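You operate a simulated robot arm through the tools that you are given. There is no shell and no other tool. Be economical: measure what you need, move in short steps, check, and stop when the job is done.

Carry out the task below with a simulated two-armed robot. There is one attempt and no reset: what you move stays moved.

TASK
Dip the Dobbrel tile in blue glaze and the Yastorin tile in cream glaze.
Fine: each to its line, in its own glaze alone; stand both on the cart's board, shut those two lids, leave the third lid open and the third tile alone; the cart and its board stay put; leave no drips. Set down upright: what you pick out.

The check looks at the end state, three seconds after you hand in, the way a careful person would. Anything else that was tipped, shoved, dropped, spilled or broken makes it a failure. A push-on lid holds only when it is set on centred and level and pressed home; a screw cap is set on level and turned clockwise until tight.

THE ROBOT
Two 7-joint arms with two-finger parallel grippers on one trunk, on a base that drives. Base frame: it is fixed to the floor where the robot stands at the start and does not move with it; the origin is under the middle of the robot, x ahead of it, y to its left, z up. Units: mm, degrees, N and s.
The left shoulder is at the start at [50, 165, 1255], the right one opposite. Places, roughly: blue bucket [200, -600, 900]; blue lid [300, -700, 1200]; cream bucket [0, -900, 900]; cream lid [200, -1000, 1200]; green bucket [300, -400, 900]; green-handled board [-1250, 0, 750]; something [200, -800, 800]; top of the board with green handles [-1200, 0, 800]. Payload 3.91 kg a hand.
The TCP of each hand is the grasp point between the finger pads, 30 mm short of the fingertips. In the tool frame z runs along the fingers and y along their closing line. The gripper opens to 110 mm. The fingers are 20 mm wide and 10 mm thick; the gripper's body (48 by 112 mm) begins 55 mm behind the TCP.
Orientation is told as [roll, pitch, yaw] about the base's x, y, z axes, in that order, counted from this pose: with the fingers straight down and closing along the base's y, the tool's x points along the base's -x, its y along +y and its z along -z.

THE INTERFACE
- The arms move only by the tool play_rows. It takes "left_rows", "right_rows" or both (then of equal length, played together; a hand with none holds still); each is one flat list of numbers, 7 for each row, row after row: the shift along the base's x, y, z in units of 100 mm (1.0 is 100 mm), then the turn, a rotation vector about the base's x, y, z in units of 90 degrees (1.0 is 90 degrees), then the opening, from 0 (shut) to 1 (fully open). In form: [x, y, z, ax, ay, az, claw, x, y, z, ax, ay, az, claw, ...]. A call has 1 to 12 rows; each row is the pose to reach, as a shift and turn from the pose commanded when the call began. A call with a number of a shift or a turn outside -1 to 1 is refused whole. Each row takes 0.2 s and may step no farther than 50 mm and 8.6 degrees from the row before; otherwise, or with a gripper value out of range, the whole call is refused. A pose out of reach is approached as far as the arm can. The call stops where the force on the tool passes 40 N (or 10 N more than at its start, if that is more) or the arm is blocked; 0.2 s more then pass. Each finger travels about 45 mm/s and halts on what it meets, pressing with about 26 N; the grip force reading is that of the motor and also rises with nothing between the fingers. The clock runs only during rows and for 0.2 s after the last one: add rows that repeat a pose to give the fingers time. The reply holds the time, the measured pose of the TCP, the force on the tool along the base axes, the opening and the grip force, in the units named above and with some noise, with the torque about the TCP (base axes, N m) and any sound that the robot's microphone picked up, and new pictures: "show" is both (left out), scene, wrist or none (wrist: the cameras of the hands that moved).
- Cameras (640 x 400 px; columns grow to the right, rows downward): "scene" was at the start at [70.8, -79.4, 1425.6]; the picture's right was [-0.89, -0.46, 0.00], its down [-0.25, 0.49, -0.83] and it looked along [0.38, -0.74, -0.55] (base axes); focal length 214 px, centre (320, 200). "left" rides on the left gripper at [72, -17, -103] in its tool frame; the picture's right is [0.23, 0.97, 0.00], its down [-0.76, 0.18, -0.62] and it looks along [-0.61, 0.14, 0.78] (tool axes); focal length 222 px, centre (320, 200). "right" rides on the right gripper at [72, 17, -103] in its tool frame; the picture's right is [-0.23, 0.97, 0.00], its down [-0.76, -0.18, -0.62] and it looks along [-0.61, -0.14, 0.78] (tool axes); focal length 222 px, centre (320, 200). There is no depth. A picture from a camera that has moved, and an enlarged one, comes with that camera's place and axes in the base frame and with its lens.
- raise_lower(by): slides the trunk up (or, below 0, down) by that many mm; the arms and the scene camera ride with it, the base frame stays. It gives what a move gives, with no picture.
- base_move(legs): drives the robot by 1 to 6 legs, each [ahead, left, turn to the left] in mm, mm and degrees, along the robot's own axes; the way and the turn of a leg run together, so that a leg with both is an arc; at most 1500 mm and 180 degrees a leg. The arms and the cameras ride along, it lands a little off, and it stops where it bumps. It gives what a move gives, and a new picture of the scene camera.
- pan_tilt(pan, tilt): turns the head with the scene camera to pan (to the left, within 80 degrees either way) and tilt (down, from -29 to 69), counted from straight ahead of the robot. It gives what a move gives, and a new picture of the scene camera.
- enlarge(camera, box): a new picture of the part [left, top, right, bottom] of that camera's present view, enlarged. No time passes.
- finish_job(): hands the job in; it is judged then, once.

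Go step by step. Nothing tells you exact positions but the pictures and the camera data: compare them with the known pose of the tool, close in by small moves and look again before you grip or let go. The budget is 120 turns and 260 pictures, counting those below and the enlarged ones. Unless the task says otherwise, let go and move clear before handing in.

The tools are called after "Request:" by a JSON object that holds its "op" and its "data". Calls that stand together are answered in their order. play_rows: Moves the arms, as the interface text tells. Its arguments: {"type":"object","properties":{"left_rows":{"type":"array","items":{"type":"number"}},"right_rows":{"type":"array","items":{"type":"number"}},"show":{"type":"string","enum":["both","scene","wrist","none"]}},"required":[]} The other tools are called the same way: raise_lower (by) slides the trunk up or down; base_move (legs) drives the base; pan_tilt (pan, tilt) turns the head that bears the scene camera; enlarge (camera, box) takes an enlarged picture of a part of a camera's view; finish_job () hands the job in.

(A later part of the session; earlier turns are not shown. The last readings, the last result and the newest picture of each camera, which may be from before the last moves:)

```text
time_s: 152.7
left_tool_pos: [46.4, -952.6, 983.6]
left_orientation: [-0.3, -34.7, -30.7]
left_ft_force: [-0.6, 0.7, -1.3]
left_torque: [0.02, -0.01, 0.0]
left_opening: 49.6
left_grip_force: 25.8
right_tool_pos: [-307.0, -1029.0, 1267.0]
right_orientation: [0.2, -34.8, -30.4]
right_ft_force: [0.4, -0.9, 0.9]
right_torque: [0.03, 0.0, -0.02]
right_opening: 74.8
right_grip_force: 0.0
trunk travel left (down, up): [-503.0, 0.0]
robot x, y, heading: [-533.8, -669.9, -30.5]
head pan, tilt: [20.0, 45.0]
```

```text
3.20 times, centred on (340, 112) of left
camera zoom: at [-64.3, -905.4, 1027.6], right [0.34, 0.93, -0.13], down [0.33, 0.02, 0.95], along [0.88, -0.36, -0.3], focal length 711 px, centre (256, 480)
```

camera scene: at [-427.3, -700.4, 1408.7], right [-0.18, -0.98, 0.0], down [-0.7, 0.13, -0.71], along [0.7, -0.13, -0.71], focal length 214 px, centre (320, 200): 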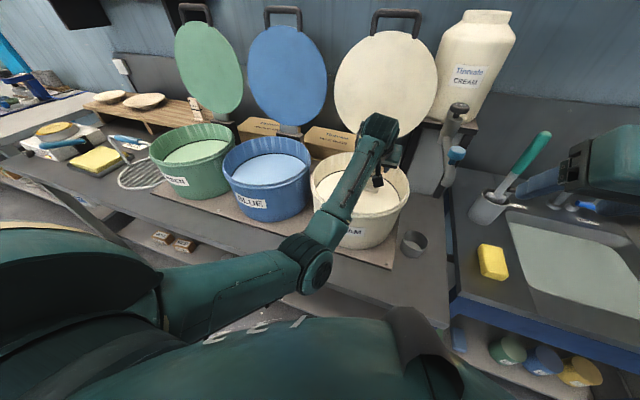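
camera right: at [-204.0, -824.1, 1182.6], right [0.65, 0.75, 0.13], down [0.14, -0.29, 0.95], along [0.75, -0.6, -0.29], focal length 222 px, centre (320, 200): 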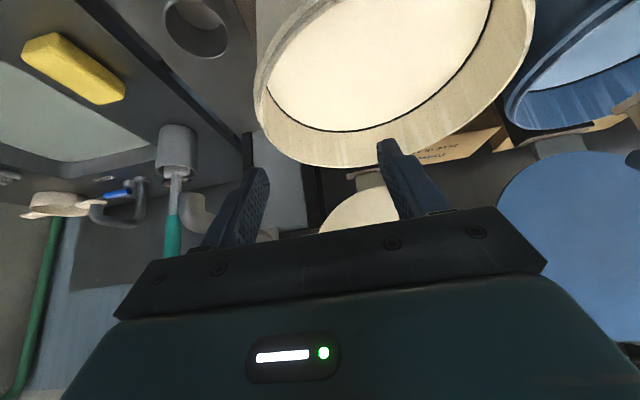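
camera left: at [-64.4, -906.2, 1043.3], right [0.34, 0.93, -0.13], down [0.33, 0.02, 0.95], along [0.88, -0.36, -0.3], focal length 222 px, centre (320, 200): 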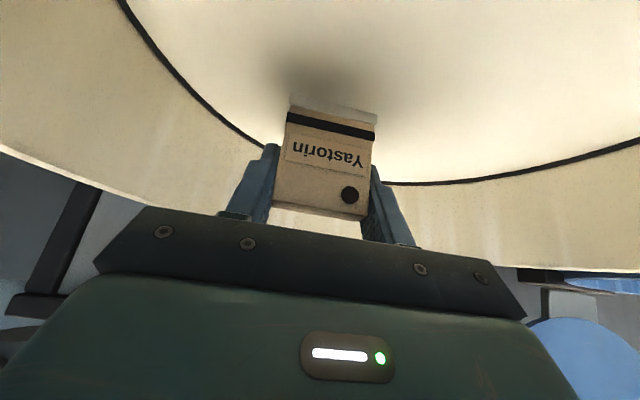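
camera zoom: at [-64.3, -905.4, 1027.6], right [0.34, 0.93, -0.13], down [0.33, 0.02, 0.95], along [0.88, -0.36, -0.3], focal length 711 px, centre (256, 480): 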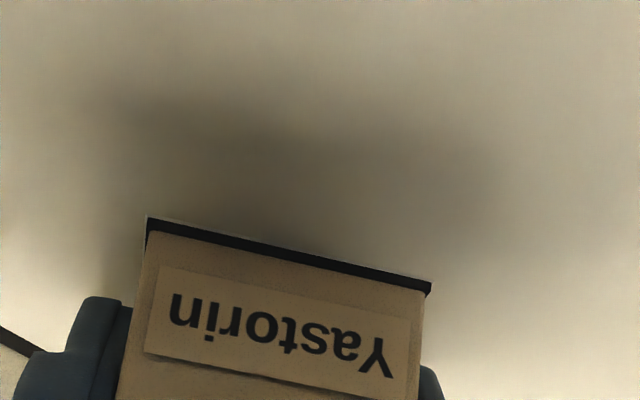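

At mid-band, like the first. Lifting slowly and draining over the cream bucket.

Request:
{"op": "play_rows", "data": {"left_rows": [0, 0, 0.07, 0, 0, 0, 0.3, 0, 0, 0.14, 0, 0, 0, 0.3, 0, 0, 0.21, 0, 0, 0, 0.3, 0, 0, 0.28, 0, 0, 0, 0.3, 0, 0, 0.35, 0, 0, 0, 0.3, 0, 0, 0.42, 0, 0, 0, 0.3, 0, 0, 0.49, 0, 0, 0, 0.3, 0, 0, 0.56, 0, 0, 0, 0.3, 0, 0, 0.63, 0, 0, 0, 0.3, 0, 0, 0.7, 0, 0, 0, 0.3, 0, 0, 0.78, 0, 0, 0, 0.3, 0, 0, 0.85, 0, 0, 0, 0.3], "show": "none"}}

Request:
{"op": "enlarge", "data": {"camera": "left", "box": [240, 20, 440, 145]}}

Request:
{"op": "play_rows", "data": {"left_rows": [0, 0, 0, 0, 0, 0, 0.3, 0, 0, 0, 0, 0, 0, 0.3, 0, 0, 0, 0, 0, 0, 0.3, 0, 0, 0, 0, 0, 0, 0.3, 0, 0, 0, 0, 0, 0, 0.3, 0, 0, 0, 0, 0, 0, 0.3, 0, 0, 0, 0, 0, 0, 0.3, 0, 0, 0, 0, 0, 0, 0.3, 0, 0, 0, 0, 0, 0, 0.3, 0, 0, 0, 0, 0, 0, 0.3, 0, 0, 0, 0, 0, 0, 0.3, 0, 0, 0, 0, 0, 0, 0.3], "show": "none"}}

Request:
{"op": "play_rows", "data": {"left_rows": [0, 0, 0, 0, 0, 0, 0.3, 0, 0, 0, 0, 0, 0, 0.3, 0, 0, 0, 0, 0, 0, 0.3, 0, 0, 0, 0, 0, 0, 0.3, 0, 0, 0, 0, 0, 0, 0.3, 0, 0, 0, 0, 0, 0, 0.3, 0, 0, 0, 0, 0, 0, 0.3, 0, 0, 0, 0, 0, 0, 0.3, 0, 0, 0, 0, 0, 0, 0.3, 0, 0, 0, 0, 0, 0, 0.3, 0, 0, 0, 0, 0, 0, 0.3, 0, 0, 0, 0, 0, 0, 0.3], "show": "none"}}

Request:
{"op": "play_rows", "data": {"left_rows": [0, 0, 0, 0, 0, 0, 0.3, 0, 0, 0, 0, 0, 0, 0.3, 0, 0, 0, 0, 0, 0, 0.3, 0, 0, 0, 0, 0, 0, 0.3, 0, 0, 0, 0, 0, 0, 0.3, 0, 0, 0, 0, 0, 0, 0.3, 0, 0, 0, 0, 0, 0, 0.3, 0, 0, 0, 0, 0, 0, 0.3, 0, 0, 0, 0, 0, 0, 0.3, 0, 0, 0, 0, 0, 0, 0.3, 0, 0, 0, 0, 0, 0, 0.3, 0, 0, 0, 0, 0, 0, 0.3], "show": "none"}}

Request:
{"op": "play_rows", "data": {"left_rows": [0, 0, 0, 0, 0, 0, 0.3, 0, 0, 0, 0, 0, 0, 0.3, 0, 0, 0, 0, 0, 0, 0.3, 0, 0, 0, 0, 0, 0, 0.3, 0, 0, 0, 0, 0, 0, 0.3, 0, 0, 0, 0, 0, 0, 0.3, 0, 0, 0, 0, 0, 0, 0.3, 0, 0, 0, 0, 0, 0, 0.3, 0, 0, 0.2, 0, 0, 0, 0.3, 0, 0, 0.4, 0, 0, 0, 0.3, 0, 0, 0.6, 0, 0, 0, 0.3, 0, 0, 0.8, 0, 0, 0, 0.3], "show": "wrist"}}

```text
time_s: 155.3
left_tool_pos: [47.1, -953.3, 1069.6]
left_orientation: [-0.2, -34.9, -30.6]
left_ft_force: [-0.2, -0.8, -1.1]
left_torque: [-0.03, 0.03, 0.0]
left_opening: 49.5
left_grip_force: 26.0
right_tool_pos: [-307.3, -1028.7, 1267.0]
right_orientation: [0.2, -34.9, -30.3]
right_ft_force: [0.9, 0.0, 0.0]
right_torque: [-0.03, -0.03, 0.02]
right_opening: 74.7
right_grip_force: 0.1
trunk travel left (down, up): [-503.0, 0.0]
robot x, y, heading: [-535.0, -669.1, -30.5]
head pan, tilt: [20.0, 45.0]
```

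```text
3.20 times, centred on (340, 82) of left
camera zoom: at [-64.6, -906.0, 1112.5], right [0.34, 0.93, -0.13], down [0.32, 0.02, 0.95], along [0.88, -0.36, -0.3], focal length 711 px, centre (256, 576)
```

zoom: 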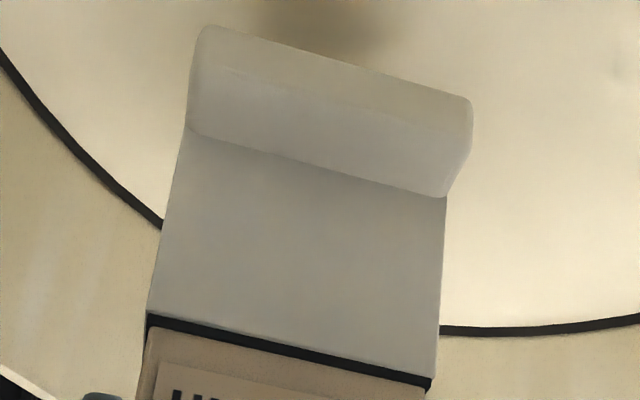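

```text
time_s: 157.9
left_tool_pos: [45.6, -952.4, 1068.4]
left_orientation: [-0.1, -34.8, -30.6]
left_ft_force: [0.9, 1.0, -1.7]
left_torque: [0.01, -0.01, 0.01]
left_opening: 49.6
left_grip_force: 26.5
right_tool_pos: [-307.1, -1028.7, 1266.9]
right_orientation: [0.1, -35.0, -30.4]
right_ft_force: [-1.0, 0.8, 0.7]
right_torque: [-0.03, -0.02, 0.01]
right_opening: 74.7
right_grip_force: 0.0
trunk travel left (down, up): [-503.0, 0.0]
robot x, y, heading: [-532.4, -671.4, -30.6]
head pan, tilt: [20.0, 45.0]
```

```text
time_s: 160.5
left_tool_pos: [46.2, -952.6, 1068.7]
left_orientation: [-0.3, -34.8, -30.6]
left_ft_force: [0.4, -0.6, -1.8]
left_torque: [-0.01, -0.02, -0.01]
left_opening: 49.3
left_grip_force: 26.0
right_tool_pos: [-308.0, -1028.0, 1267.5]
right_orientation: [0.2, -34.8, -30.5]
right_ft_force: [0.3, 0.3, 0.4]
right_torque: [-0.01, -0.04, 0.01]
right_opening: 75.0
right_grip_force: 0.0
trunk travel left (down, up): [-503.0, 0.0]
robot x, y, heading: [-533.7, -667.4, -30.3]
head pan, tilt: [20.0, 45.0]
```

```text
time_s: 163.1
left_tool_pos: [45.7, -953.9, 1068.8]
left_orientation: [-0.2, -34.9, -30.6]
left_ft_force: [0.3, 0.3, -0.7]
left_torque: [0.02, -0.04, -0.01]
left_opening: 49.6
left_grip_force: 26.0
right_tool_pos: [-308.5, -1027.9, 1267.4]
right_orientation: [0.2, -34.9, -30.3]
right_ft_force: [-0.1, -0.7, 0.8]
right_torque: [-0.02, -0.01, -0.04]
right_opening: 74.7
right_grip_force: 0.1
trunk travel left (down, up): [-503.0, 0.0]
robot x, y, heading: [-533.6, -669.9, -30.4]
head pan, tilt: [20.0, 45.0]
```

```text
time_s: 165.7
left_tool_pos: [45.5, -950.7, 1147.9]
left_orientation: [0.0, -34.8, -30.6]
left_ft_force: [0.3, 0.7, -0.7]
left_torque: [0.0, 0.03, 0.0]
left_opening: 49.5
left_grip_force: 25.9
right_tool_pos: [-306.8, -1027.2, 1266.0]
right_orientation: [0.2, -34.9, -30.3]
right_ft_force: [-0.3, -0.3, 0.3]
right_torque: [0.05, 0.02, 0.04]
right_opening: 74.8
right_grip_force: 0.0
trunk travel left (down, up): [-503.0, 0.0]
robot x, y, heading: [-532.6, -672.2, -30.5]
head pan, tilt: [20.0, 45.0]
camera left: at [-64.9, -904.3, 1192.0], right [0.34, 0.93, -0.13], down [0.33, 0.02, 0.95], along [0.88, -0.36, -0.3], focal length 222 px, centre (320, 200)
```

left: 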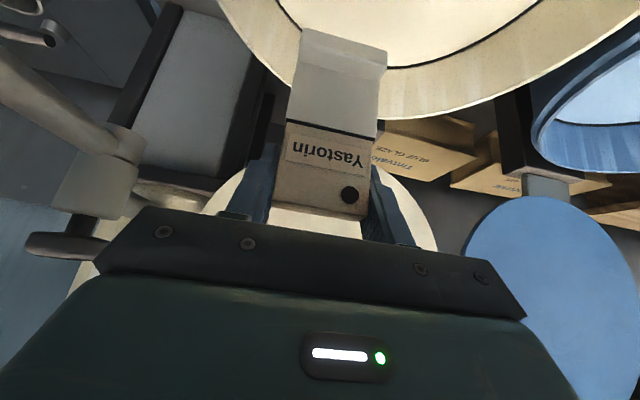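

Drained and clean. Backing off, sliding left in the aisle, raising the tile, and turning to the cart.

Request:
{"op": "play_rows", "data": {"left_rows": [-0.15, 0.09, 0.2, 0, 0, 0, 0.3, -0.3, 0.18, 0.5, 0, 0, 0, 0.3, -0.45, 0.27, 0.8, 0, 0, 0, 0.3, -0.45, 0.27, 0.8, 0, 0, 0, 0.3], "show": "none"}}

Request:
{"op": "base_move", "data": {"legs": [[-290, 0, 0], [0, 290, 0]]}}

Request:
{"op": "pan_tilt", "data": {"pan": 0, "tilt": 45}}

Request:
{"op": "base_move", "data": {"legs": [[0, 0, 100], [0, 0, 78]]}}

```text
time_s: 166.7
left_tool_pos: [-0.8, -925.0, 1229.3]
left_orientation: [-0.2, -34.7, -30.7]
left_ft_force: [0.2, -0.7, -2.1]
left_torque: [0.01, 0.01, 0.0]
left_opening: 49.6
left_grip_force: 26.5
right_tool_pos: [-306.8, -1029.0, 1267.2]
right_orientation: [0.2, -34.8, -30.3]
right_ft_force: [-0.3, -0.5, 0.1]
right_torque: [-0.06, 0.01, 0.01]
right_opening: 74.9
right_grip_force: 0.0
trunk travel left (down, up): [-503.0, 0.0]
robot x, y, heading: [-534.8, -672.2, -30.6]
head pan, tilt: [20.0, 45.0]
```

```text
time_s: 170.3
left_tool_pos: [-104.2, -520.6, 1229.6]
left_orientation: [-0.2, -34.7, -30.4]
left_ft_force: [-0.2, -0.2, -2.0]
left_torque: [-0.02, -0.05, -0.02]
left_opening: 49.5
left_grip_force: 25.9
right_tool_pos: [-413.7, -624.8, 1268.0]
right_orientation: [0.2, -34.9, -30.2]
right_ft_force: [0.5, 0.7, 0.2]
right_torque: [0.0, 0.02, -0.01]
right_opening: 74.6
right_grip_force: 0.0
trunk travel left (down, up): [-503.0, 0.0]
robot x, y, heading: [-638.9, -267.0, -30.3]
head pan, tilt: [20.0, 45.0]
camera scene: at [-533.1, -297.9, 1436.7], right [-0.18, -0.98, 0.0], down [-0.7, 0.13, -0.71], along [0.7, -0.13, -0.71], focal length 214 px, centre (320, 200)
```

scene: 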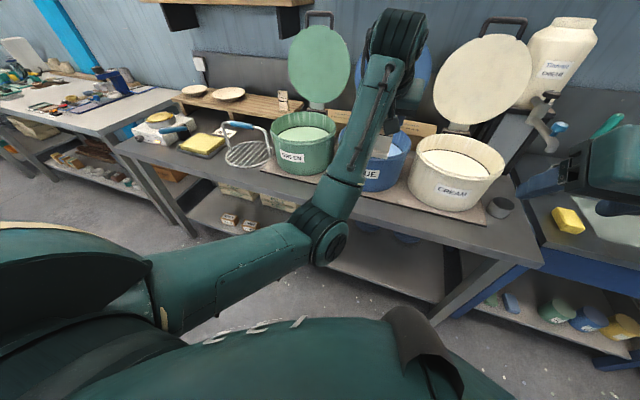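

```text
time_s: 171.2
left_tool_pos: [-105.5, -522.0, 1228.8]
left_orientation: [-0.3, -34.8, -30.4]
left_ft_force: [0.5, 0.1, -1.5]
left_torque: [0.0, 0.02, -0.02]
left_opening: 49.5
left_grip_force: 26.0
right_tool_pos: [-413.1, -626.7, 1266.1]
right_orientation: [0.2, -34.9, -30.2]
right_ft_force: [-1.3, -0.5, 0.9]
right_torque: [0.0, -0.04, 0.01]
right_opening: 74.6
right_grip_force: 0.0
trunk travel left (down, up): [-503.0, 0.0]
robot x, y, heading: [-638.3, -265.8, -30.4]
head pan, tilt: [0.0, 45.0]
camera scene: at [-543.2, -324.8, 1436.7], right [-0.5, -0.86, 0.0], down [-0.61, 0.36, -0.71], along [0.61, -0.36, -0.71], focal length 214 px, centre (320, 200)
```

scene: 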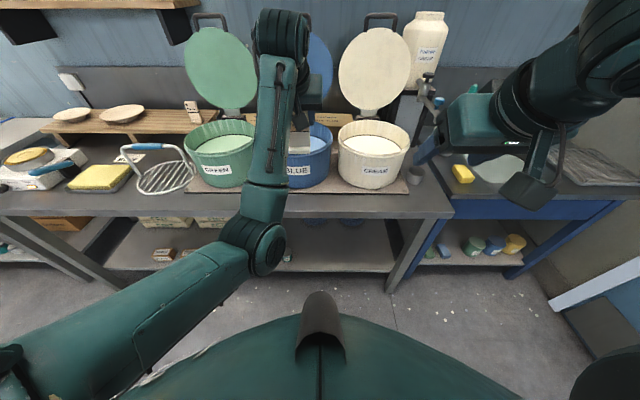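

```text
time_s: 179.1
left_tool_pos: [-1160.3, 11.2, 1228.5]
left_orientation: [-0.1, -34.7, 146.6]
left_ft_force: [-0.1, 0.4, -2.1]
left_torque: [-0.01, -0.01, 0.01]
left_opening: 49.5
left_grip_force: 25.8
right_tool_pos: [-848.8, 99.1, 1267.0]
right_orientation: [0.3, -34.9, 146.9]
right_ft_force: [0.7, 0.4, -0.4]
right_torque: [0.02, -0.01, 0.02]
right_opening: 74.8
right_grip_force: 0.1
trunk travel left (down, up): [-503.0, 0.0]
robot x, y, heading: [-639.2, -270.6, 146.7]
head pan, tilt: [0.0, 45.0]
camera scene: at [-731.6, -208.4, 1436.7], right [0.55, 0.84, 0.0], down [0.59, -0.39, -0.71], along [-0.59, 0.39, -0.71], focal length 214 px, centre (320, 200)
```

scene: 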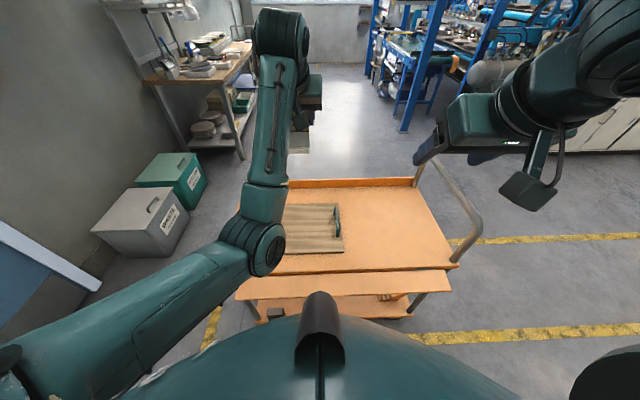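

Slight turn to square up with the board, then fine position and lower the trunk.

Request:
{"op": "base_move", "data": {"legs": [[0, 0, 4.4]]}}

Request:
{"op": "raise_lower", "data": {"by": -220}}

Request:
{"op": "play_rows", "data": {"left_rows": [0, 0, 0, 0, 0, 0, 0.3], "show": "both"}}

```text
time_s: 180.0
left_tool_pos: [-1179.8, -29.8, 1230.1]
left_orientation: [-0.2, -34.6, 151.0]
left_ft_force: [-1.3, 0.3, -1.7]
left_torque: [-0.01, 0.0, 0.02]
left_opening: 49.5
left_grip_force: 25.7
right_tool_pos: [-876.7, 82.9, 1266.6]
right_orientation: [0.2, -34.7, 151.1]
right_ft_force: [0.7, 0.0, 0.3]
right_torque: [0.03, 0.01, -0.01]
right_opening: 74.6
right_grip_force: 0.1
trunk travel left (down, up): [-503.0, 0.0]
robot x, y, heading: [-639.1, -266.2, 151.1]
head pan, tilt: [0.0, 45.0]
camera scene: at [-736.2, -215.8, 1436.7], right [0.48, 0.88, 0.0], down [0.62, -0.34, -0.71], along [-0.62, 0.34, -0.71], focal length 214 px, centre (320, 200)
```

scene: 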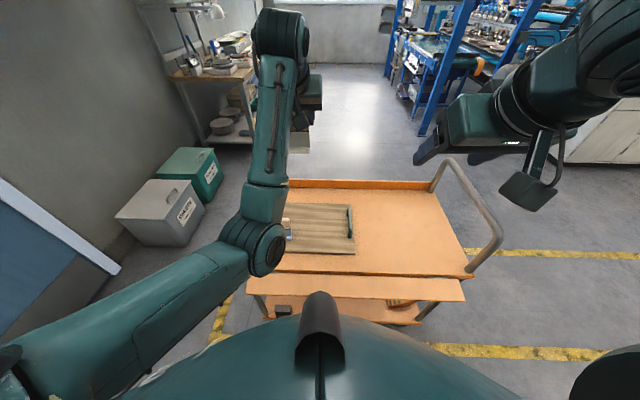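

```text
time_s: 182.3
left_tool_pos: [-1180.3, -30.1, 1010.6]
left_orientation: [-0.2, -34.7, 151.0]
left_ft_force: [-0.6, -0.5, -1.4]
left_torque: [0.0, 0.0, -0.02]
left_opening: 49.8
left_grip_force: 26.0
right_tool_pos: [-877.5, 83.0, 1046.8]
right_orientation: [0.2, -34.9, 151.2]
right_ft_force: [0.1, 0.2, -0.8]
right_torque: [-0.02, -0.01, 0.0]
right_opening: 74.9
right_grip_force: 0.1
trunk travel left (down, up): [-283.0, 220.0]
robot x, y, heading: [-639.4, -269.8, 151.2]
head pan, tilt: [0.0, 45.0]
```

```text
time_s: 182.7
left_tool_pos: [-1179.7, -28.3, 1009.7]
left_orientation: [-0.2, -34.7, 151.0]
left_ft_force: [0.1, 0.2, -1.5]
left_torque: [-0.03, 0.02, -0.02]
left_opening: 49.6
left_grip_force: 26.1
right_tool_pos: [-876.7, 82.3, 1046.6]
right_orientation: [0.2, -34.8, 151.2]
right_ft_force: [0.0, -0.7, -0.1]
right_torque: [0.0, 0.01, 0.01]
right_opening: 74.7
right_grip_force: 0.1
trunk travel left (down, up): [-283.0, 220.0]
robot x, y, heading: [-642.9, -269.8, 151.0]
head pan, tilt: [0.0, 45.0]
camera scene: at [-735.8, -215.6, 1216.7], right [0.48, 0.88, 0.0], down [0.62, -0.34, -0.71], along [-0.62, 0.34, -0.71], focal length 214 px, centre (320, 200)
camera left: at [-1068.6, -71.6, 1052.9], right [-0.31, -0.94, -0.13], down [-0.32, -0.03, 0.95], along [-0.89, 0.34, -0.3], focal length 222 px, centre (320, 200)
```

scene: 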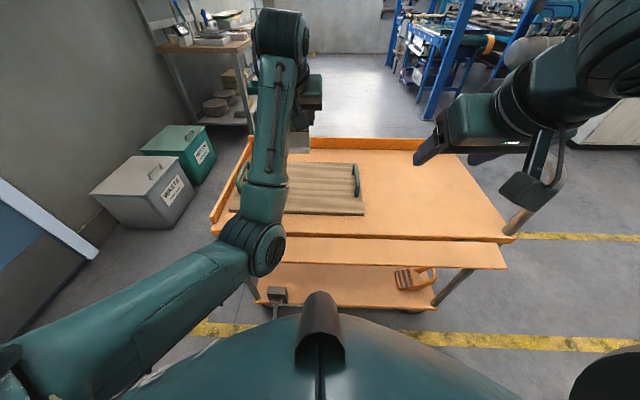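
left: 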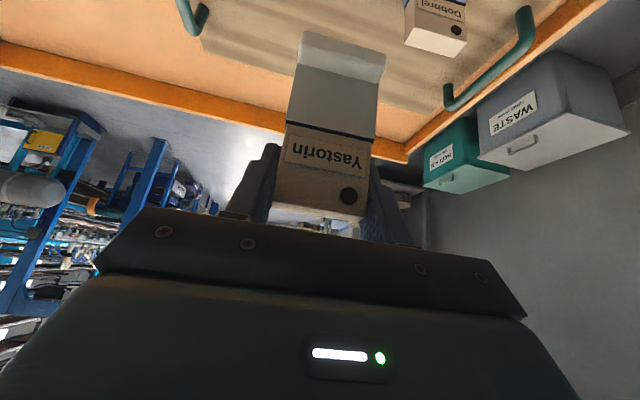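

Dobbrel is standing to the left as planned. Shifting 30 mm right and descending to just above the board.

Request:
{"op": "play_rows", "data": {"left_rows": [0.07, 0.13, 0, 0, 0, 0, 0.3, 0.14, 0.26, -0.2, 0, 0, 0, 0.3, 0.14, 0.26, -0.5, 0, 0, 0, 0.3, 0.14, 0.26, -0.8, 0, 0, 0, 0.3, 0.14, 0.26, -1, 0, 0, 0, 0.3, 0.14, 0.26, -1, 0, 0, 0, 0.3], "show": "both"}}

Request:
{"op": "play_rows", "data": {"left_rows": [0, 0, -0.2, 0, 0, 0, 0.3, 0, 0, -0.4, 0, 0, 0, 0.3, 0, 0, -0.55, 0, 0, 0, 0.3, 0, 0, -0.55, 0, 0, 0, 0.3], "show": "wrist"}}

```text
time_s: 184.1
left_tool_pos: [-1164.5, -2.9, 908.5]
left_orientation: [-0.2, -34.7, 150.9]
left_ft_force: [-0.6, 0.1, -1.2]
left_torque: [0.0, 0.0, -0.01]
left_opening: 49.6
left_grip_force: 25.9
right_tool_pos: [-877.0, 82.9, 1046.4]
right_orientation: [0.2, -35.0, 151.2]
right_ft_force: [0.5, -0.1, -0.3]
right_torque: [0.01, 0.03, 0.04]
right_opening: 74.7
right_grip_force: 0.1
trunk travel left (down, up): [-283.0, 220.0]
robot x, y, heading: [-642.7, -269.0, 151.2]
head pan, tilt: [0.0, 45.0]
camera scene: at [-735.8, -215.6, 1216.7], right [0.48, 0.88, 0.0], down [0.62, -0.34, -0.71], along [-0.62, 0.34, -0.71], focal length 214 px, centre (320, 200)
camera left: at [-1053.2, -45.2, 953.1], right [-0.31, -0.94, -0.13], down [-0.32, -0.02, 0.95], along [-0.89, 0.34, -0.3], focal length 222 px, centre (320, 200)
```

scene: 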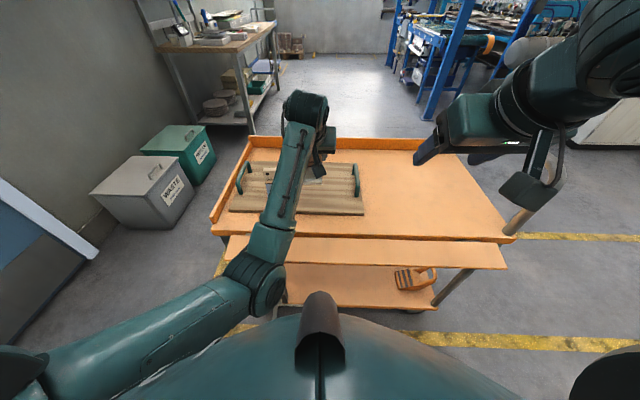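
left: 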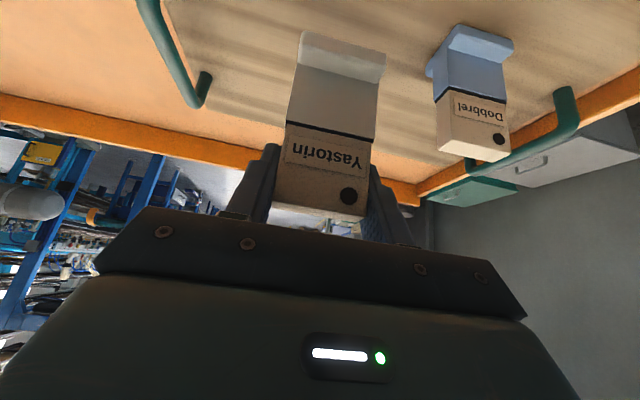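

```text
time_s: 185.1
left_tool_pos: [-1165.1, -2.4, 853.9]
left_orientation: [-0.2, -34.8, 151.0]
left_ft_force: [-1.0, 0.6, -1.2]
left_torque: [-0.02, -0.01, -0.01]
left_opening: 49.9
left_grip_force: 26.0
right_tool_pos: [-876.5, 82.3, 1047.6]
right_orientation: [0.2, -35.0, 151.3]
right_ft_force: [-0.6, -0.7, -0.5]
right_torque: [0.01, 0.0, 0.02]
right_opening: 74.9
right_grip_force: 0.1
trunk travel left (down, up): [-283.0, 220.0]
robot x, y, heading: [-636.4, -267.4, 151.1]
head pan, tilt: [0.0, 45.0]
camera left: at [-1053.4, -45.5, 897.3], right [-0.31, -0.94, -0.13], down [-0.32, -0.03, 0.95], along [-0.89, 0.34, -0.3], focal length 222 px, centre (320, 200)
```

left: 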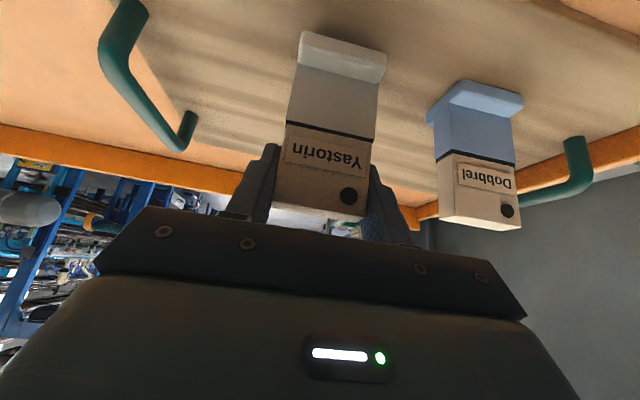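

Ten millimetres more, then millimetre steps until contact.

Request:
{"op": "play_rows", "data": {"left_rows": [0, 0, -0.03, 0, 0, 0, 0.3, 0, 0, -0.06, 0, 0, 0, 0.3, 0, 0, -0.09, 0, 0, 0, 0.3, 0, 0, -0.1, 0, 0, 0, 0.3, 0, 0, -0.11, 0, 0, 0, 0.3, 0, 0, -0.11, 0, 0, 0, 0.3], "show": "none"}}

Request:
{"op": "play_rows", "data": {"left_rows": [0, 0, -0.01, 0, 0, 0, 0.3, 0, 0, -0.02, 0, 0, 0, 0.3, 0, 0, -0.02, 0, 0, 0, 0.3], "show": "none"}}

Request:
{"op": "enlarge", "data": {"camera": "left", "box": [240, 0, 440, 125]}}

```text
time_s: 186.5
left_tool_pos: [-1166.0, -1.6, 842.0]
left_orientation: [-0.2, -34.7, 151.0]
left_ft_force: [0.6, -0.2, -2.1]
left_torque: [0.02, 0.03, 0.04]
left_opening: 49.6
left_grip_force: 26.4
right_tool_pos: [-875.9, 83.3, 1046.6]
right_orientation: [0.2, -34.9, 151.2]
right_ft_force: [0.1, 0.3, -0.1]
right_torque: [0.02, -0.01, 0.0]
right_opening: 74.7
right_grip_force: 0.1
trunk travel left (down, up): [-283.0, 220.0]
robot x, y, heading: [-640.1, -265.7, 151.1]
head pan, tilt: [0.0, 45.0]
```

```text
time_s: 187.3
left_tool_pos: [-1166.6, -3.0, 842.3]
left_orientation: [-0.3, -34.7, 151.0]
left_ft_force: [-0.5, 0.7, -1.4]
left_torque: [0.0, 0.04, 0.03]
left_opening: 49.7
left_grip_force: 26.1
right_tool_pos: [-875.3, 83.0, 1046.8]
right_orientation: [0.3, -35.0, 151.2]
right_ft_force: [0.1, -0.5, -0.3]
right_torque: [-0.03, -0.04, -0.02]
right_opening: 74.7
right_grip_force: 0.1
trunk travel left (down, up): [-283.0, 220.0]
robot x, y, heading: [-638.9, -266.6, 151.3]
head pan, tilt: [0.0, 45.0]
```

```text
3.20 times, centred on (340, 62) of left
camera zoom: at [-1055.2, -45.1, 884.4], right [-0.31, -0.94, -0.13], down [-0.32, -0.03, 0.95], along [-0.89, 0.34, -0.3], focal length 711 px, centre (256, 640)
```

zoom: 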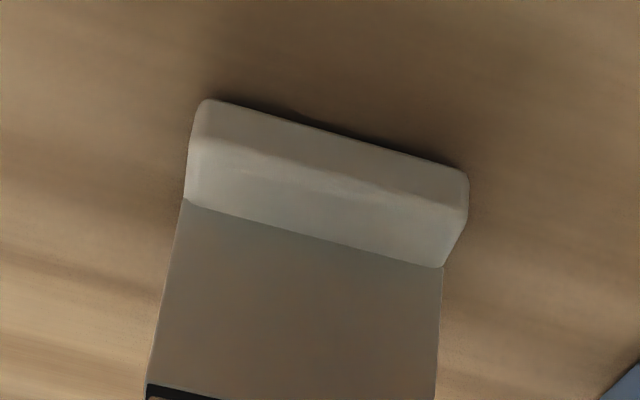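

Request:
{"op": "play_rows", "data": {"left_rows": [0, 0, -0.01, 0, 0, 0, 0.3, 0, 0, -0.02, 0, 0, 0, 0.3, 0, 0, -0.02, 0, 0, 0, 0.3], "show": "none"}}

Request:
{"op": "play_rows", "data": {"left_rows": [0, 0, -0.01, 0, 0, 0, 0.3, 0, 0, -0.01, 0, 0, 0, 0.3, 0, 0, -0.01, 0, 0, 0, 0.3], "show": "none"}}

Request:
{"op": "enlarge", "data": {"camera": "left", "box": [240, 0, 440, 125]}}

```text
time_s: 188.1
left_tool_pos: [-1165.6, -2.2, 839.0]
left_orientation: [-0.1, -34.7, 151.1]
left_ft_force: [-0.3, 0.4, -1.7]
left_torque: [-0.07, -0.01, -0.01]
left_opening: 49.8
left_grip_force: 26.1
right_tool_pos: [-875.3, 83.5, 1047.4]
right_orientation: [0.2, -35.0, 151.3]
right_ft_force: [0.4, -0.1, 0.0]
right_torque: [0.03, -0.02, -0.01]
right_opening: 74.9
right_grip_force: 0.0
trunk travel left (down, up): [-283.0, 220.0]
robot x, y, heading: [-640.4, -268.5, 151.0]
head pan, tilt: [0.0, 45.0]
```

```text
time_s: 188.9
left_tool_pos: [-1166.9, -2.9, 838.3]
left_orientation: [-0.2, -34.8, 151.0]
left_ft_force: [-1.6, 0.1, 0.9]
left_torque: [-0.02, 0.18, -0.02]
left_opening: 49.4
left_grip_force: 26.1
right_tool_pos: [-875.8, 82.6, 1047.5]
right_orientation: [0.2, -34.9, 151.2]
right_ft_force: [-1.0, -0.5, -0.2]
right_torque: [0.01, -0.01, 0.02]
right_opening: 75.1
right_grip_force: 0.2
trunk travel left (down, up): [-283.0, 220.0]
robot x, y, heading: [-637.3, -267.5, 151.2]
head pan, tilt: [0.0, 45.0]
```

```text
3.20 times, centred on (340, 62) of left
camera zoom: at [-1054.3, -45.4, 881.8], right [-0.31, -0.94, -0.13], down [-0.32, -0.03, 0.95], along [-0.89, 0.34, -0.3], focal length 711 px, centre (256, 640)
```

zoom: 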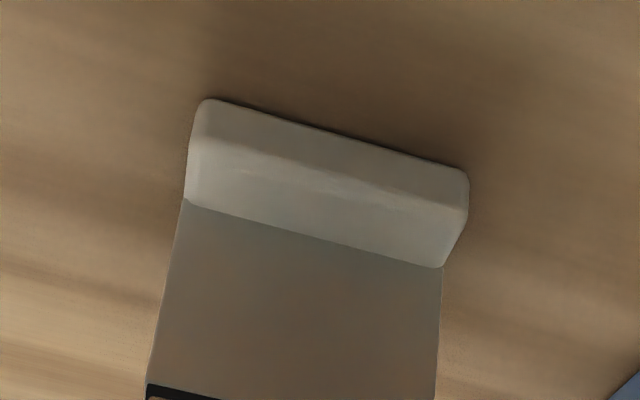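

Contact is starting; one more millimetre, then release and rise.

Request:
{"op": "play_rows", "data": {"left_rows": [0, 0, -0.01, 0, 0, 0, 0.3, 0, 0, -0.01, 0, 0, 0, 0.3, 0, 0, -0.01, 0, 0, 0, 0.5, 0, 0, -0.01, 0, 0, 0, 0.6, 0, 0, -0.01, 0, 0, 0, 0.66, 0, 0, -0.01, 0, 0, 0, 0.66], "show": "none"}}

Request:
{"op": "play_rows", "data": {"left_rows": [0, 0, 0.15, 0, 0, 0, 0.66, 0, 0, 0.4, 0, 0, 0, 0.66, 0, 0, 0.7, 0, 0, 0, 0.66, 0, 0, 1, 0, 0, 0, 0.66], "show": "wrist"}}

Request:
{"op": "raise_lower", "data": {"by": 200}}

Request:
{"op": "base_move", "data": {"legs": [[60, 0, 0]]}}

```text
time_s: 190.3
left_tool_pos: [-1166.3, -3.1, 835.0]
left_orientation: [-0.3, -34.7, 151.0]
left_ft_force: [0.7, 0.0, -0.1]
left_torque: [-0.02, -0.02, 0.0]
left_opening: 72.7
left_grip_force: 0.0
right_tool_pos: [-876.7, 83.7, 1046.9]
right_orientation: [0.2, -34.9, 151.2]
right_ft_force: [-0.8, -0.2, -0.2]
right_torque: [-0.02, 0.02, 0.0]
right_opening: 74.9
right_grip_force: 0.0
trunk travel left (down, up): [-283.0, 220.0]
robot x, y, heading: [-641.5, -267.6, 151.3]
head pan, tilt: [0.0, 45.0]
```

```text
time_s: 191.3
left_tool_pos: [-1170.7, -7.7, 932.7]
left_orientation: [0.7, -34.6, 151.2]
left_ft_force: [-0.5, 0.7, 0.0]
left_torque: [0.01, -0.01, -0.04]
left_opening: 72.7
left_grip_force: 0.0
right_tool_pos: [-875.3, 82.9, 1046.7]
right_orientation: [0.1, -34.9, 151.3]
right_ft_force: [0.5, -0.6, 0.0]
right_torque: [0.03, -0.03, 0.01]
right_opening: 74.9
right_grip_force: 0.0
trunk travel left (down, up): [-283.0, 220.0]
robot x, y, heading: [-638.3, -269.3, 151.0]
head pan, tilt: [0.0, 45.0]
camera left: at [-1058.1, -48.7, 976.3], right [-0.3, -0.95, -0.12], down [-0.32, -0.02, 0.95], along [-0.9, 0.32, -0.3], focal length 222 px, centre (320, 200)
```

left: 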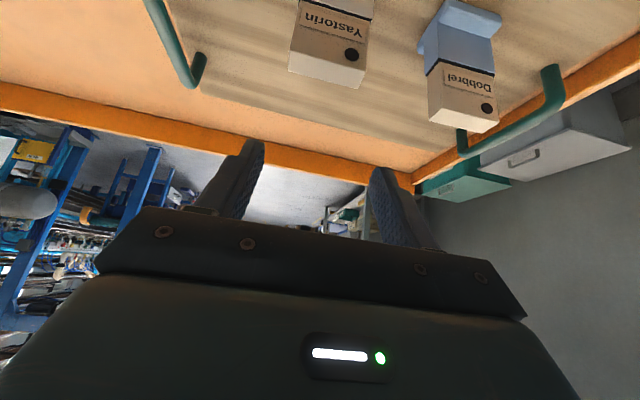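

```text
time_s: 193.5
left_tool_pos: [-1170.5, -7.8, 1134.2]
left_orientation: [0.6, -34.8, 151.4]
left_ft_force: [-0.5, 0.0, -0.6]
left_torque: [0.01, 0.0, -0.01]
left_opening: 72.6
left_grip_force: 0.0
right_tool_pos: [-875.3, 83.1, 1247.8]
right_orientation: [0.2, -34.8, 151.2]
right_ft_force: [0.1, 0.3, 0.4]
right_torque: [0.0, 0.03, 0.02]
right_opening: 74.7
right_grip_force: 0.1
trunk travel left (down, up): [-483.0, 20.0]
robot x, y, heading: [-639.1, -270.9, 151.4]
head pan, tilt: [0.0, 45.0]
```

```text
time_s: 194.5
left_tool_pos: [-1221.9, 20.6, 1130.6]
left_orientation: [0.5, -34.7, 151.1]
left_ft_force: [-0.2, 0.6, -0.2]
left_torque: [0.0, -0.01, 0.01]
left_opening: 72.5
left_grip_force: 0.2
right_tool_pos: [-928.1, 112.8, 1246.8]
right_orientation: [0.1, -34.9, 151.3]
right_ft_force: [-0.6, -0.3, -1.2]
right_torque: [0.02, 0.01, 0.03]
right_opening: 74.8
right_grip_force: 0.1
trunk travel left (down, up): [-483.0, 20.0]
robot x, y, heading: [-691.3, -239.5, 151.0]
head pan, tilt: [0.0, 45.0]
camera scene: at [-788.1, -186.5, 1416.6], right [0.48, 0.88, 0.0], down [0.62, -0.34, -0.71], along [-0.62, 0.34, -0.71], focal length 214 px, centre (320, 200)
```

scene: 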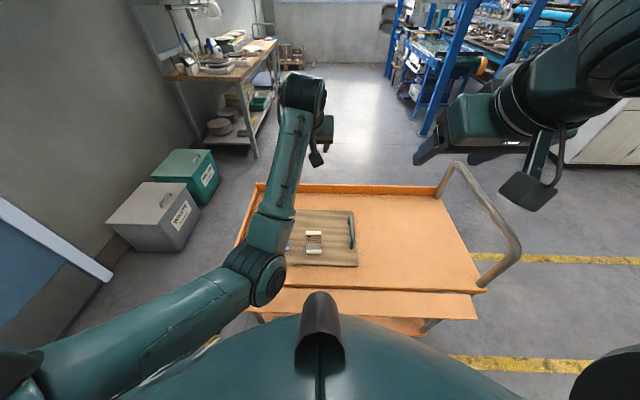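

Both tiles stand on the board. Now the lids: I return to the counter, centred between blue and cream, and look closely at how the lids are mounted.

Request:
{"op": "base_move", "data": {"legs": [[0, 0, -91], [0, 0, -90]]}}

Request:
{"op": "base_move", "data": {"legs": [[0, -75, 0], [250, 0, 0]]}}

Request:
{"op": "pan_tilt", "data": {"pan": 0, "tilt": 25}}

Request:
{"op": "enlarge", "data": {"camera": "scene", "box": [200, 80, 520, 280]}}

```text
time_s: 202.6
left_tool_pos: [-167.9, -516.0, 1132.9]
left_orientation: [0.7, -34.6, -30.6]
left_ft_force: [-1.0, 0.6, -0.5]
left_torque: [-0.03, 0.0, 0.0]
left_opening: 72.6
left_grip_force: 0.0
right_tool_pos: [-465.6, -598.7, 1247.3]
right_orientation: [0.1, -34.8, -30.6]
right_ft_force: [1.2, -0.3, -0.5]
right_torque: [0.04, 0.01, 0.03]
right_opening: 74.7
right_grip_force: 0.1
trunk travel left (down, up): [-483.0, 20.0]
robot x, y, heading: [-691.8, -235.8, -30.6]
head pan, tilt: [0.0, 45.0]
camera scene: at [-595.0, -296.9, 1416.7], right [-0.51, -0.86, 0.0], down [-0.61, 0.36, -0.71], along [0.61, -0.36, -0.71], focal length 214 px, centre (320, 200)
```

scene: 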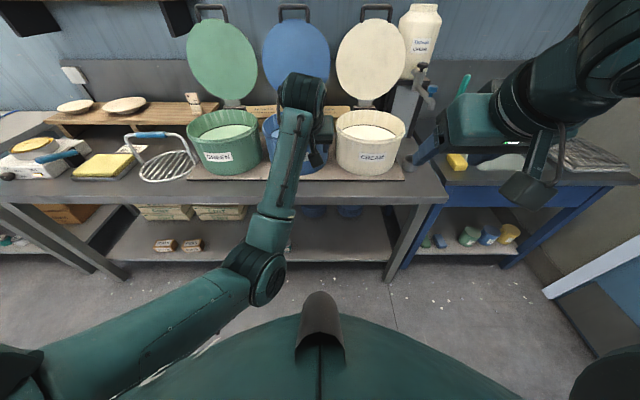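

```text
time_s: 205.0
left_tool_pos: [9.2, -704.1, 1131.9]
left_orientation: [0.7, -34.7, -30.3]
left_ft_force: [0.5, -1.0, 0.0]
left_torque: [-0.01, 0.03, -0.03]
left_opening: 72.5
left_grip_force: 0.1
right_tool_pos: [-288.7, -787.3, 1247.1]
right_orientation: [0.2, -34.9, -30.3]
right_ft_force: [0.0, 0.1, 0.2]
right_torque: [-0.01, 0.02, 0.01]
right_opening: 74.6
right_grip_force: 0.0
trunk travel left (down, up): [-483.0, 20.0]
robot x, y, heading: [-513.0, -433.2, -30.4]
head pan, tilt: [0.0, 45.0]
camera scene: at [-418.6, -486.9, 1416.7], right [-0.51, -0.86, 0.0], down [-0.61, 0.36, -0.71], along [0.61, -0.36, -0.71], focal length 214 px, centre (320, 200)
```

scene: 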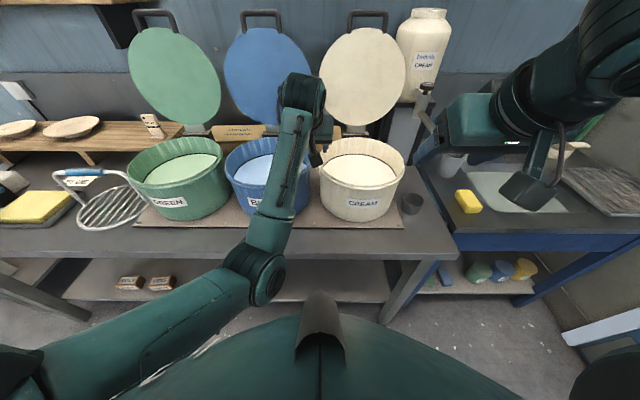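

```text
time_s: 205.8
left_tool_pos: [8.7, -704.2, 1132.5]
left_orientation: [0.7, -34.7, -30.3]
left_ft_force: [0.1, -1.1, 0.4]
left_torque: [0.02, 0.02, 0.01]
left_opening: 72.5
left_grip_force: 0.1
right_tool_pos: [-289.2, -788.3, 1247.0]
right_orientation: [0.2, -35.0, -30.3]
right_ft_force: [-0.3, 0.2, -0.6]
right_torque: [0.0, -0.01, 0.0]
right_opening: 74.7
right_grip_force: 0.0
trunk travel left (down, up): [-483.0, 20.0]
robot x, y, heading: [-518.6, -430.5, -30.3]
head pan, tilt: [0.0, 25.0]
camera scene: at [-409.8, -492.0, 1447.2], right [-0.51, -0.86, 0.0], down [-0.37, 0.21, -0.91], along [0.78, -0.46, -0.42], focal length 214 px, centre (320, 200)
```

scene: 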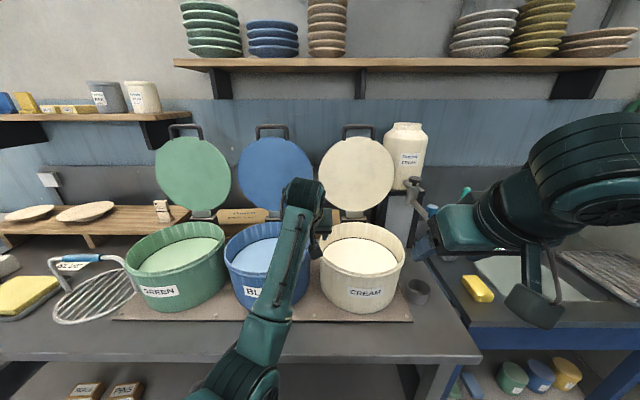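

```text
2.00 times, centred on (360, 180) of scene
camera zoom: at [-409.8, -492.0, 1447.2], right [-0.51, -0.86, 0.0], down [-0.37, 0.21, -0.91], along [0.78, -0.46, -0.42], focal length 429 px, centre (240, 240)
```

zoom: 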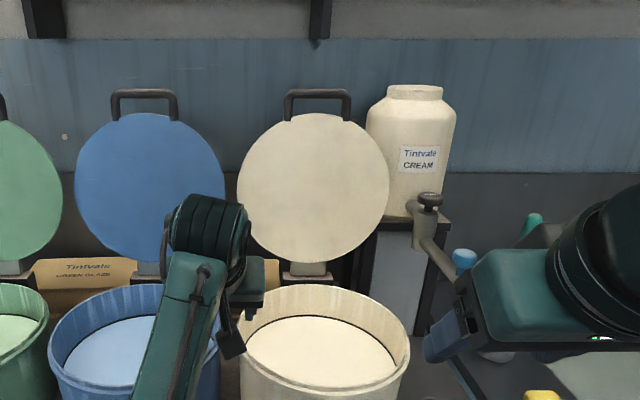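

The lids stand upright on rear hinges with bar handles on top (bars at about d 710, z 1361, blue at u≈452, cream at u≈762). I'll pre-orient the left hand: pitch to horizontal while moving left and up.

Request:
{"op": "play_rows", "data": {"left_rows": [0.08, 0.14, 0.14, -0.045, -0.075, 0, 0.6, 0.16, 0.28, 0.28, -0.09, -0.15, 0, 0.6, 0.25, 0.42, 0.42, -0.135, -0.225, 0, 0.6, 0.33, 0.56, 0.56, -0.18, -0.3, 0, 0.6, 0.42, 0.7, 0.7, -0.225, -0.374, 0, 0.6, 0.5, 0.84, 0.84, -0.27, -0.449, 0, 0.6, 0.6, 1, 1, -0.315, -0.524, 0, 0.6, 0.6, 1, 1, -0.315, -0.524, 0, 0.6], "show": "none"}}

Request:
{"op": "play_rows", "data": {"left_rows": [0, 0, 0.1, 0.078, -0.047, 0, 0.6, 0, 0, 0.2, 0.156, -0.094, 0, 0.6, 0, 0, 0.3, 0.234, -0.14, 0, 0.6, 0, 0, 0.4, 0.312, -0.187, 0, 0.6, 0, 0, 0.5, 0.39, -0.234, 0, 0.6, 0, 0, 0.6, 0.468, -0.281, 0, 0.6, 0, 0, 0.7, 0.546, -0.328, 0, 0.6, 0, 0, 0.8, 0.624, -0.375, 0, 0.6, 0, 0, 0.9, 0.702, -0.421, 0, 0.6, 0, 0, 1, 0.78, -0.468, 0, 0.6, 0, 0, 1, 0.857, -0.515, 0, 0.6, 0, 0, 1, 0.857, -0.515, 0, 0.6], "show": "both"}}

```text
time_s: 207.7
left_tool_pos: [67.7, -604.8, 1232.1]
left_orientation: [-76.4, -89.3, 46.3]
left_ft_force: [-0.5, -0.6, -0.5]
left_torque: [0.0, -0.02, 0.03]
left_opening: 66.1
left_grip_force: 0.1
right_tool_pos: [-289.0, -788.2, 1247.3]
right_orientation: [0.1, -34.9, -30.3]
right_ft_force: [-0.4, -0.4, 0.4]
right_torque: [0.01, -0.03, 0.03]
right_opening: 74.8
right_grip_force: 0.0
trunk travel left (down, up): [-483.0, 20.0]
robot x, y, heading: [-514.9, -430.5, -30.5]
head pan, tilt: [0.0, 25.0]
```

```text
time_s: 210.2
left_tool_pos: [68.1, -604.9, 1331.2]
left_orientation: [91.2, -0.5, -120.7]
left_ft_force: [0.1, 0.1, 0.3]
left_torque: [0.0, 0.01, -0.01]
left_opening: 66.0
left_grip_force: 0.1
right_tool_pos: [-289.2, -787.2, 1246.9]
right_orientation: [0.2, -34.8, -30.3]
right_ft_force: [-1.2, -0.5, -0.6]
right_torque: [0.0, 0.01, 0.0]
right_opening: 74.8
right_grip_force: 0.1
trunk travel left (down, up): [-483.0, 20.0]
robot x, y, heading: [-513.6, -429.4, -30.4]
head pan, tilt: [0.0, 25.0]
camera scene: at [-409.9, -492.1, 1447.3], right [-0.51, -0.86, 0.0], down [-0.36, 0.21, -0.91], along [0.78, -0.46, -0.42], focal length 214 px, centre (320, 200)
camera left: at [17.1, -488.6, 1311.9], right [0.1, 0.21, 0.97], down [-0.93, -0.33, 0.17], along [0.36, -0.92, 0.16], focal length 222 px, centre (320, 200)
```

scene: 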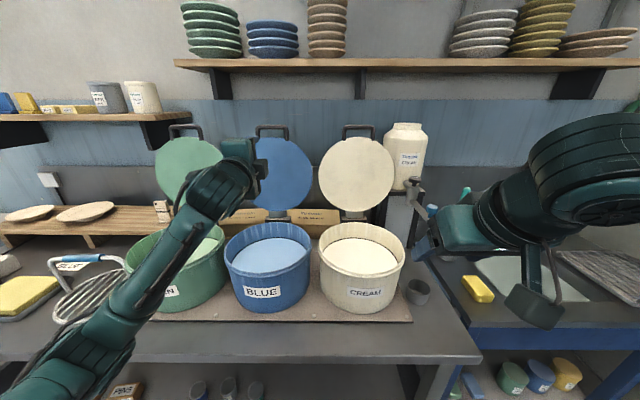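
left: 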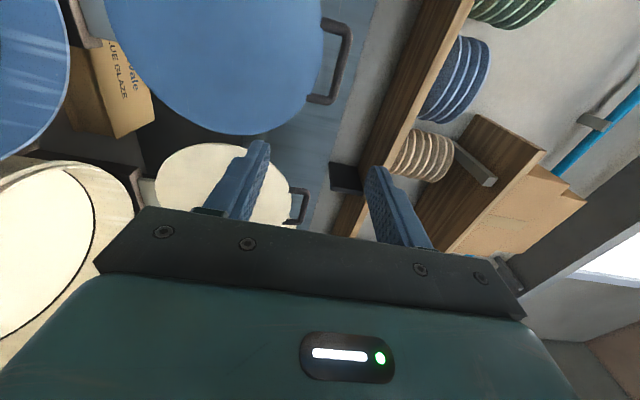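

The left hand is now horizontal with its fingers opening vertically. Driving in to bring it in front of the blue lid's handle.

Request:
{"op": "base_move", "data": {"legs": [[155, 33, -0.5]]}}

Request:
{"op": "play_rows", "data": {"left_rows": [0, 0, 0.1, 0, 0, 0, 0.6, 0, 0, 0.3, 0, 0, 0, 0.6, 0, 0, 0.3, 0, 0, 0, 0.6], "show": "both"}}

```text
time_s: 211.7
left_tool_pos: [218.1, -660.0, 1330.6]
left_orientation: [91.1, -0.6, -121.2]
left_ft_force: [0.1, -0.7, -1.0]
left_torque: [0.0, 0.01, 0.0]
left_opening: 66.1
left_grip_force: 0.1
right_tool_pos: [-141.0, -840.4, 1247.2]
right_orientation: [0.2, -34.9, -30.8]
right_ft_force: [0.1, 0.0, -0.1]
right_torque: [-0.01, 0.01, 0.01]
right_opening: 74.7
right_grip_force: 0.0
trunk travel left (down, up): [-483.0, 20.0]
robot x, y, heading: [-367.8, -479.3, -30.6]
head pan, tilt: [0.0, 25.0]
camera scene: at [-259.2, -543.4, 1447.2], right [-0.51, -0.86, 0.0], down [-0.36, 0.22, -0.91], along [0.78, -0.46, -0.42], focal length 214 px, centre (320, 200)
```

scene: 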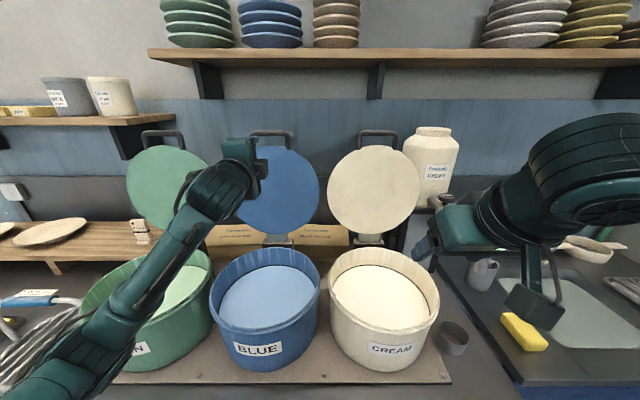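

```text
time_s: 212.5
left_tool_pos: [218.3, -657.5, 1361.7]
left_orientation: [91.1, -0.6, -121.2]
left_ft_force: [-0.3, -0.2, 0.3]
left_torque: [-0.01, 0.01, 0.01]
left_opening: 65.9
left_grip_force: 0.0
right_tool_pos: [-141.8, -839.7, 1247.0]
right_orientation: [0.2, -35.0, -30.8]
right_ft_force: [0.4, -0.4, -0.5]
right_torque: [0.0, 0.0, -0.01]
right_opening: 74.8
right_grip_force: 0.0
trunk travel left (down, up): [-483.0, 20.0]
robot x, y, heading: [-366.2, -484.4, -30.8]
head pan, tilt: [0.0, 25.0]
camera scene: at [-260.0, -543.0, 1447.3], right [-0.51, -0.86, 0.0], down [-0.36, 0.22, -0.91], along [0.78, -0.46, -0.42], focal length 214 px, centre (320, 200)
camera left: at [166.7, -542.6, 1341.8], right [0.11, 0.21, 0.97], down [-0.93, -0.33, 0.17], along [0.35, -0.92, 0.16], focal length 222 px, centre (320, 200)
```

scene: 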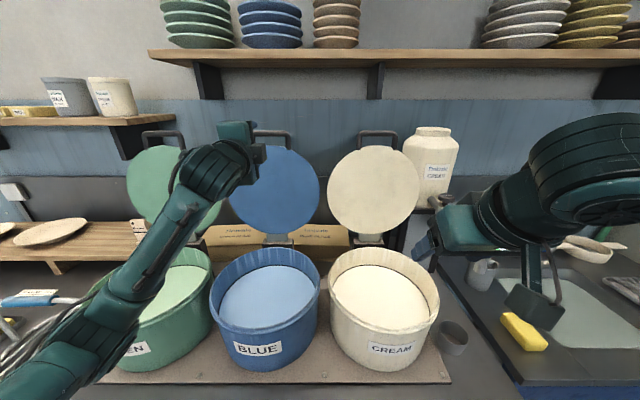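
left: 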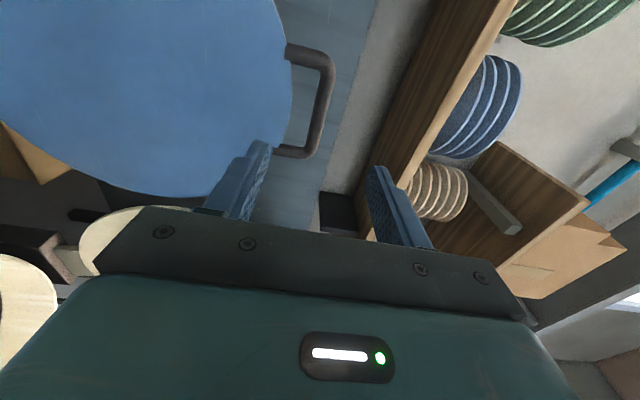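

Handle bar at d≈715, u≈450, z≈1372. Narrowing the opening to 40 mm, rising 10 mm and closing in 110 mm, then a look.

Request:
{"op": "play_rows", "data": {"left_rows": [0, 0, 0.1, 0, 0, 0, 0.36, 0.3, -0.18, 0.1, 0, 0, 0, 0.36, 0.6, -0.36, 0.1, 0, 0, 0, 0.36, 0.95, -0.57, 0.1, 0, 0, 0, 0.36, 0.95, -0.57, 0.1, 0, 0, 0, 0.36], "show": "wrist"}}

Request:
{"op": "enlarge", "data": {"camera": "scene", "box": [180, 90, 340, 190]}}

```text
time_s: 213.7
left_tool_pos: [312.1, -715.5, 1373.3]
left_orientation: [91.1, -0.6, -121.3]
left_ft_force: [0.5, 0.5, 0.5]
left_torque: [-0.01, -0.02, -0.02]
left_opening: 39.7
left_grip_force: 0.0
right_tool_pos: [-141.3, -839.6, 1245.7]
right_orientation: [0.1, -34.8, -30.7]
right_ft_force: [-0.3, 0.9, 0.2]
right_torque: [0.02, -0.02, 0.01]
right_opening: 74.7
right_grip_force: 0.1
trunk travel left (down, up): [-483.0, 20.0]
robot x, y, heading: [-364.9, -477.6, -30.8]
head pan, tilt: [0.0, 25.0]
camera left: at [262.1, -599.6, 1353.1], right [0.11, 0.21, 0.97], down [-0.93, -0.32, 0.17], along [0.35, -0.92, 0.16], focal length 222 px, centre (320, 200)
```

left: 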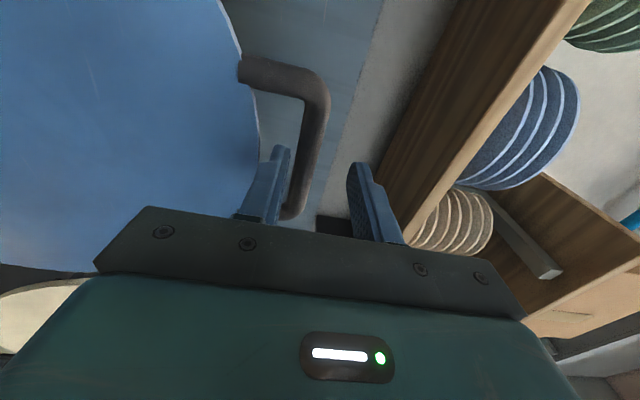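

```text
4.00 times, centred on (260, 140) of scene
camera zoom: at [-260.3, -542.7, 1447.4], right [-0.51, -0.86, 0.0], down [-0.36, 0.22, -0.91], along [0.78, -0.46, -0.42], focal length 858 px, centre (560, 440)
```

zoom: 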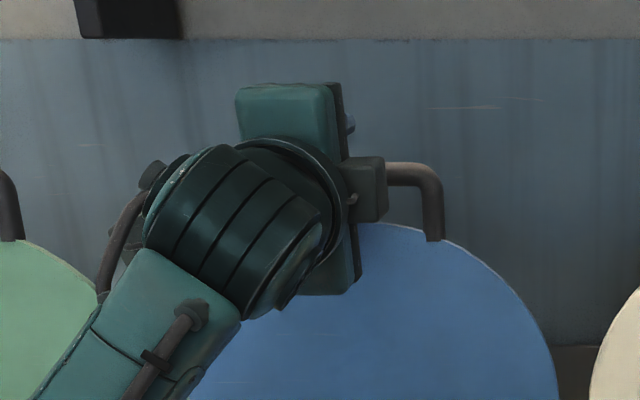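

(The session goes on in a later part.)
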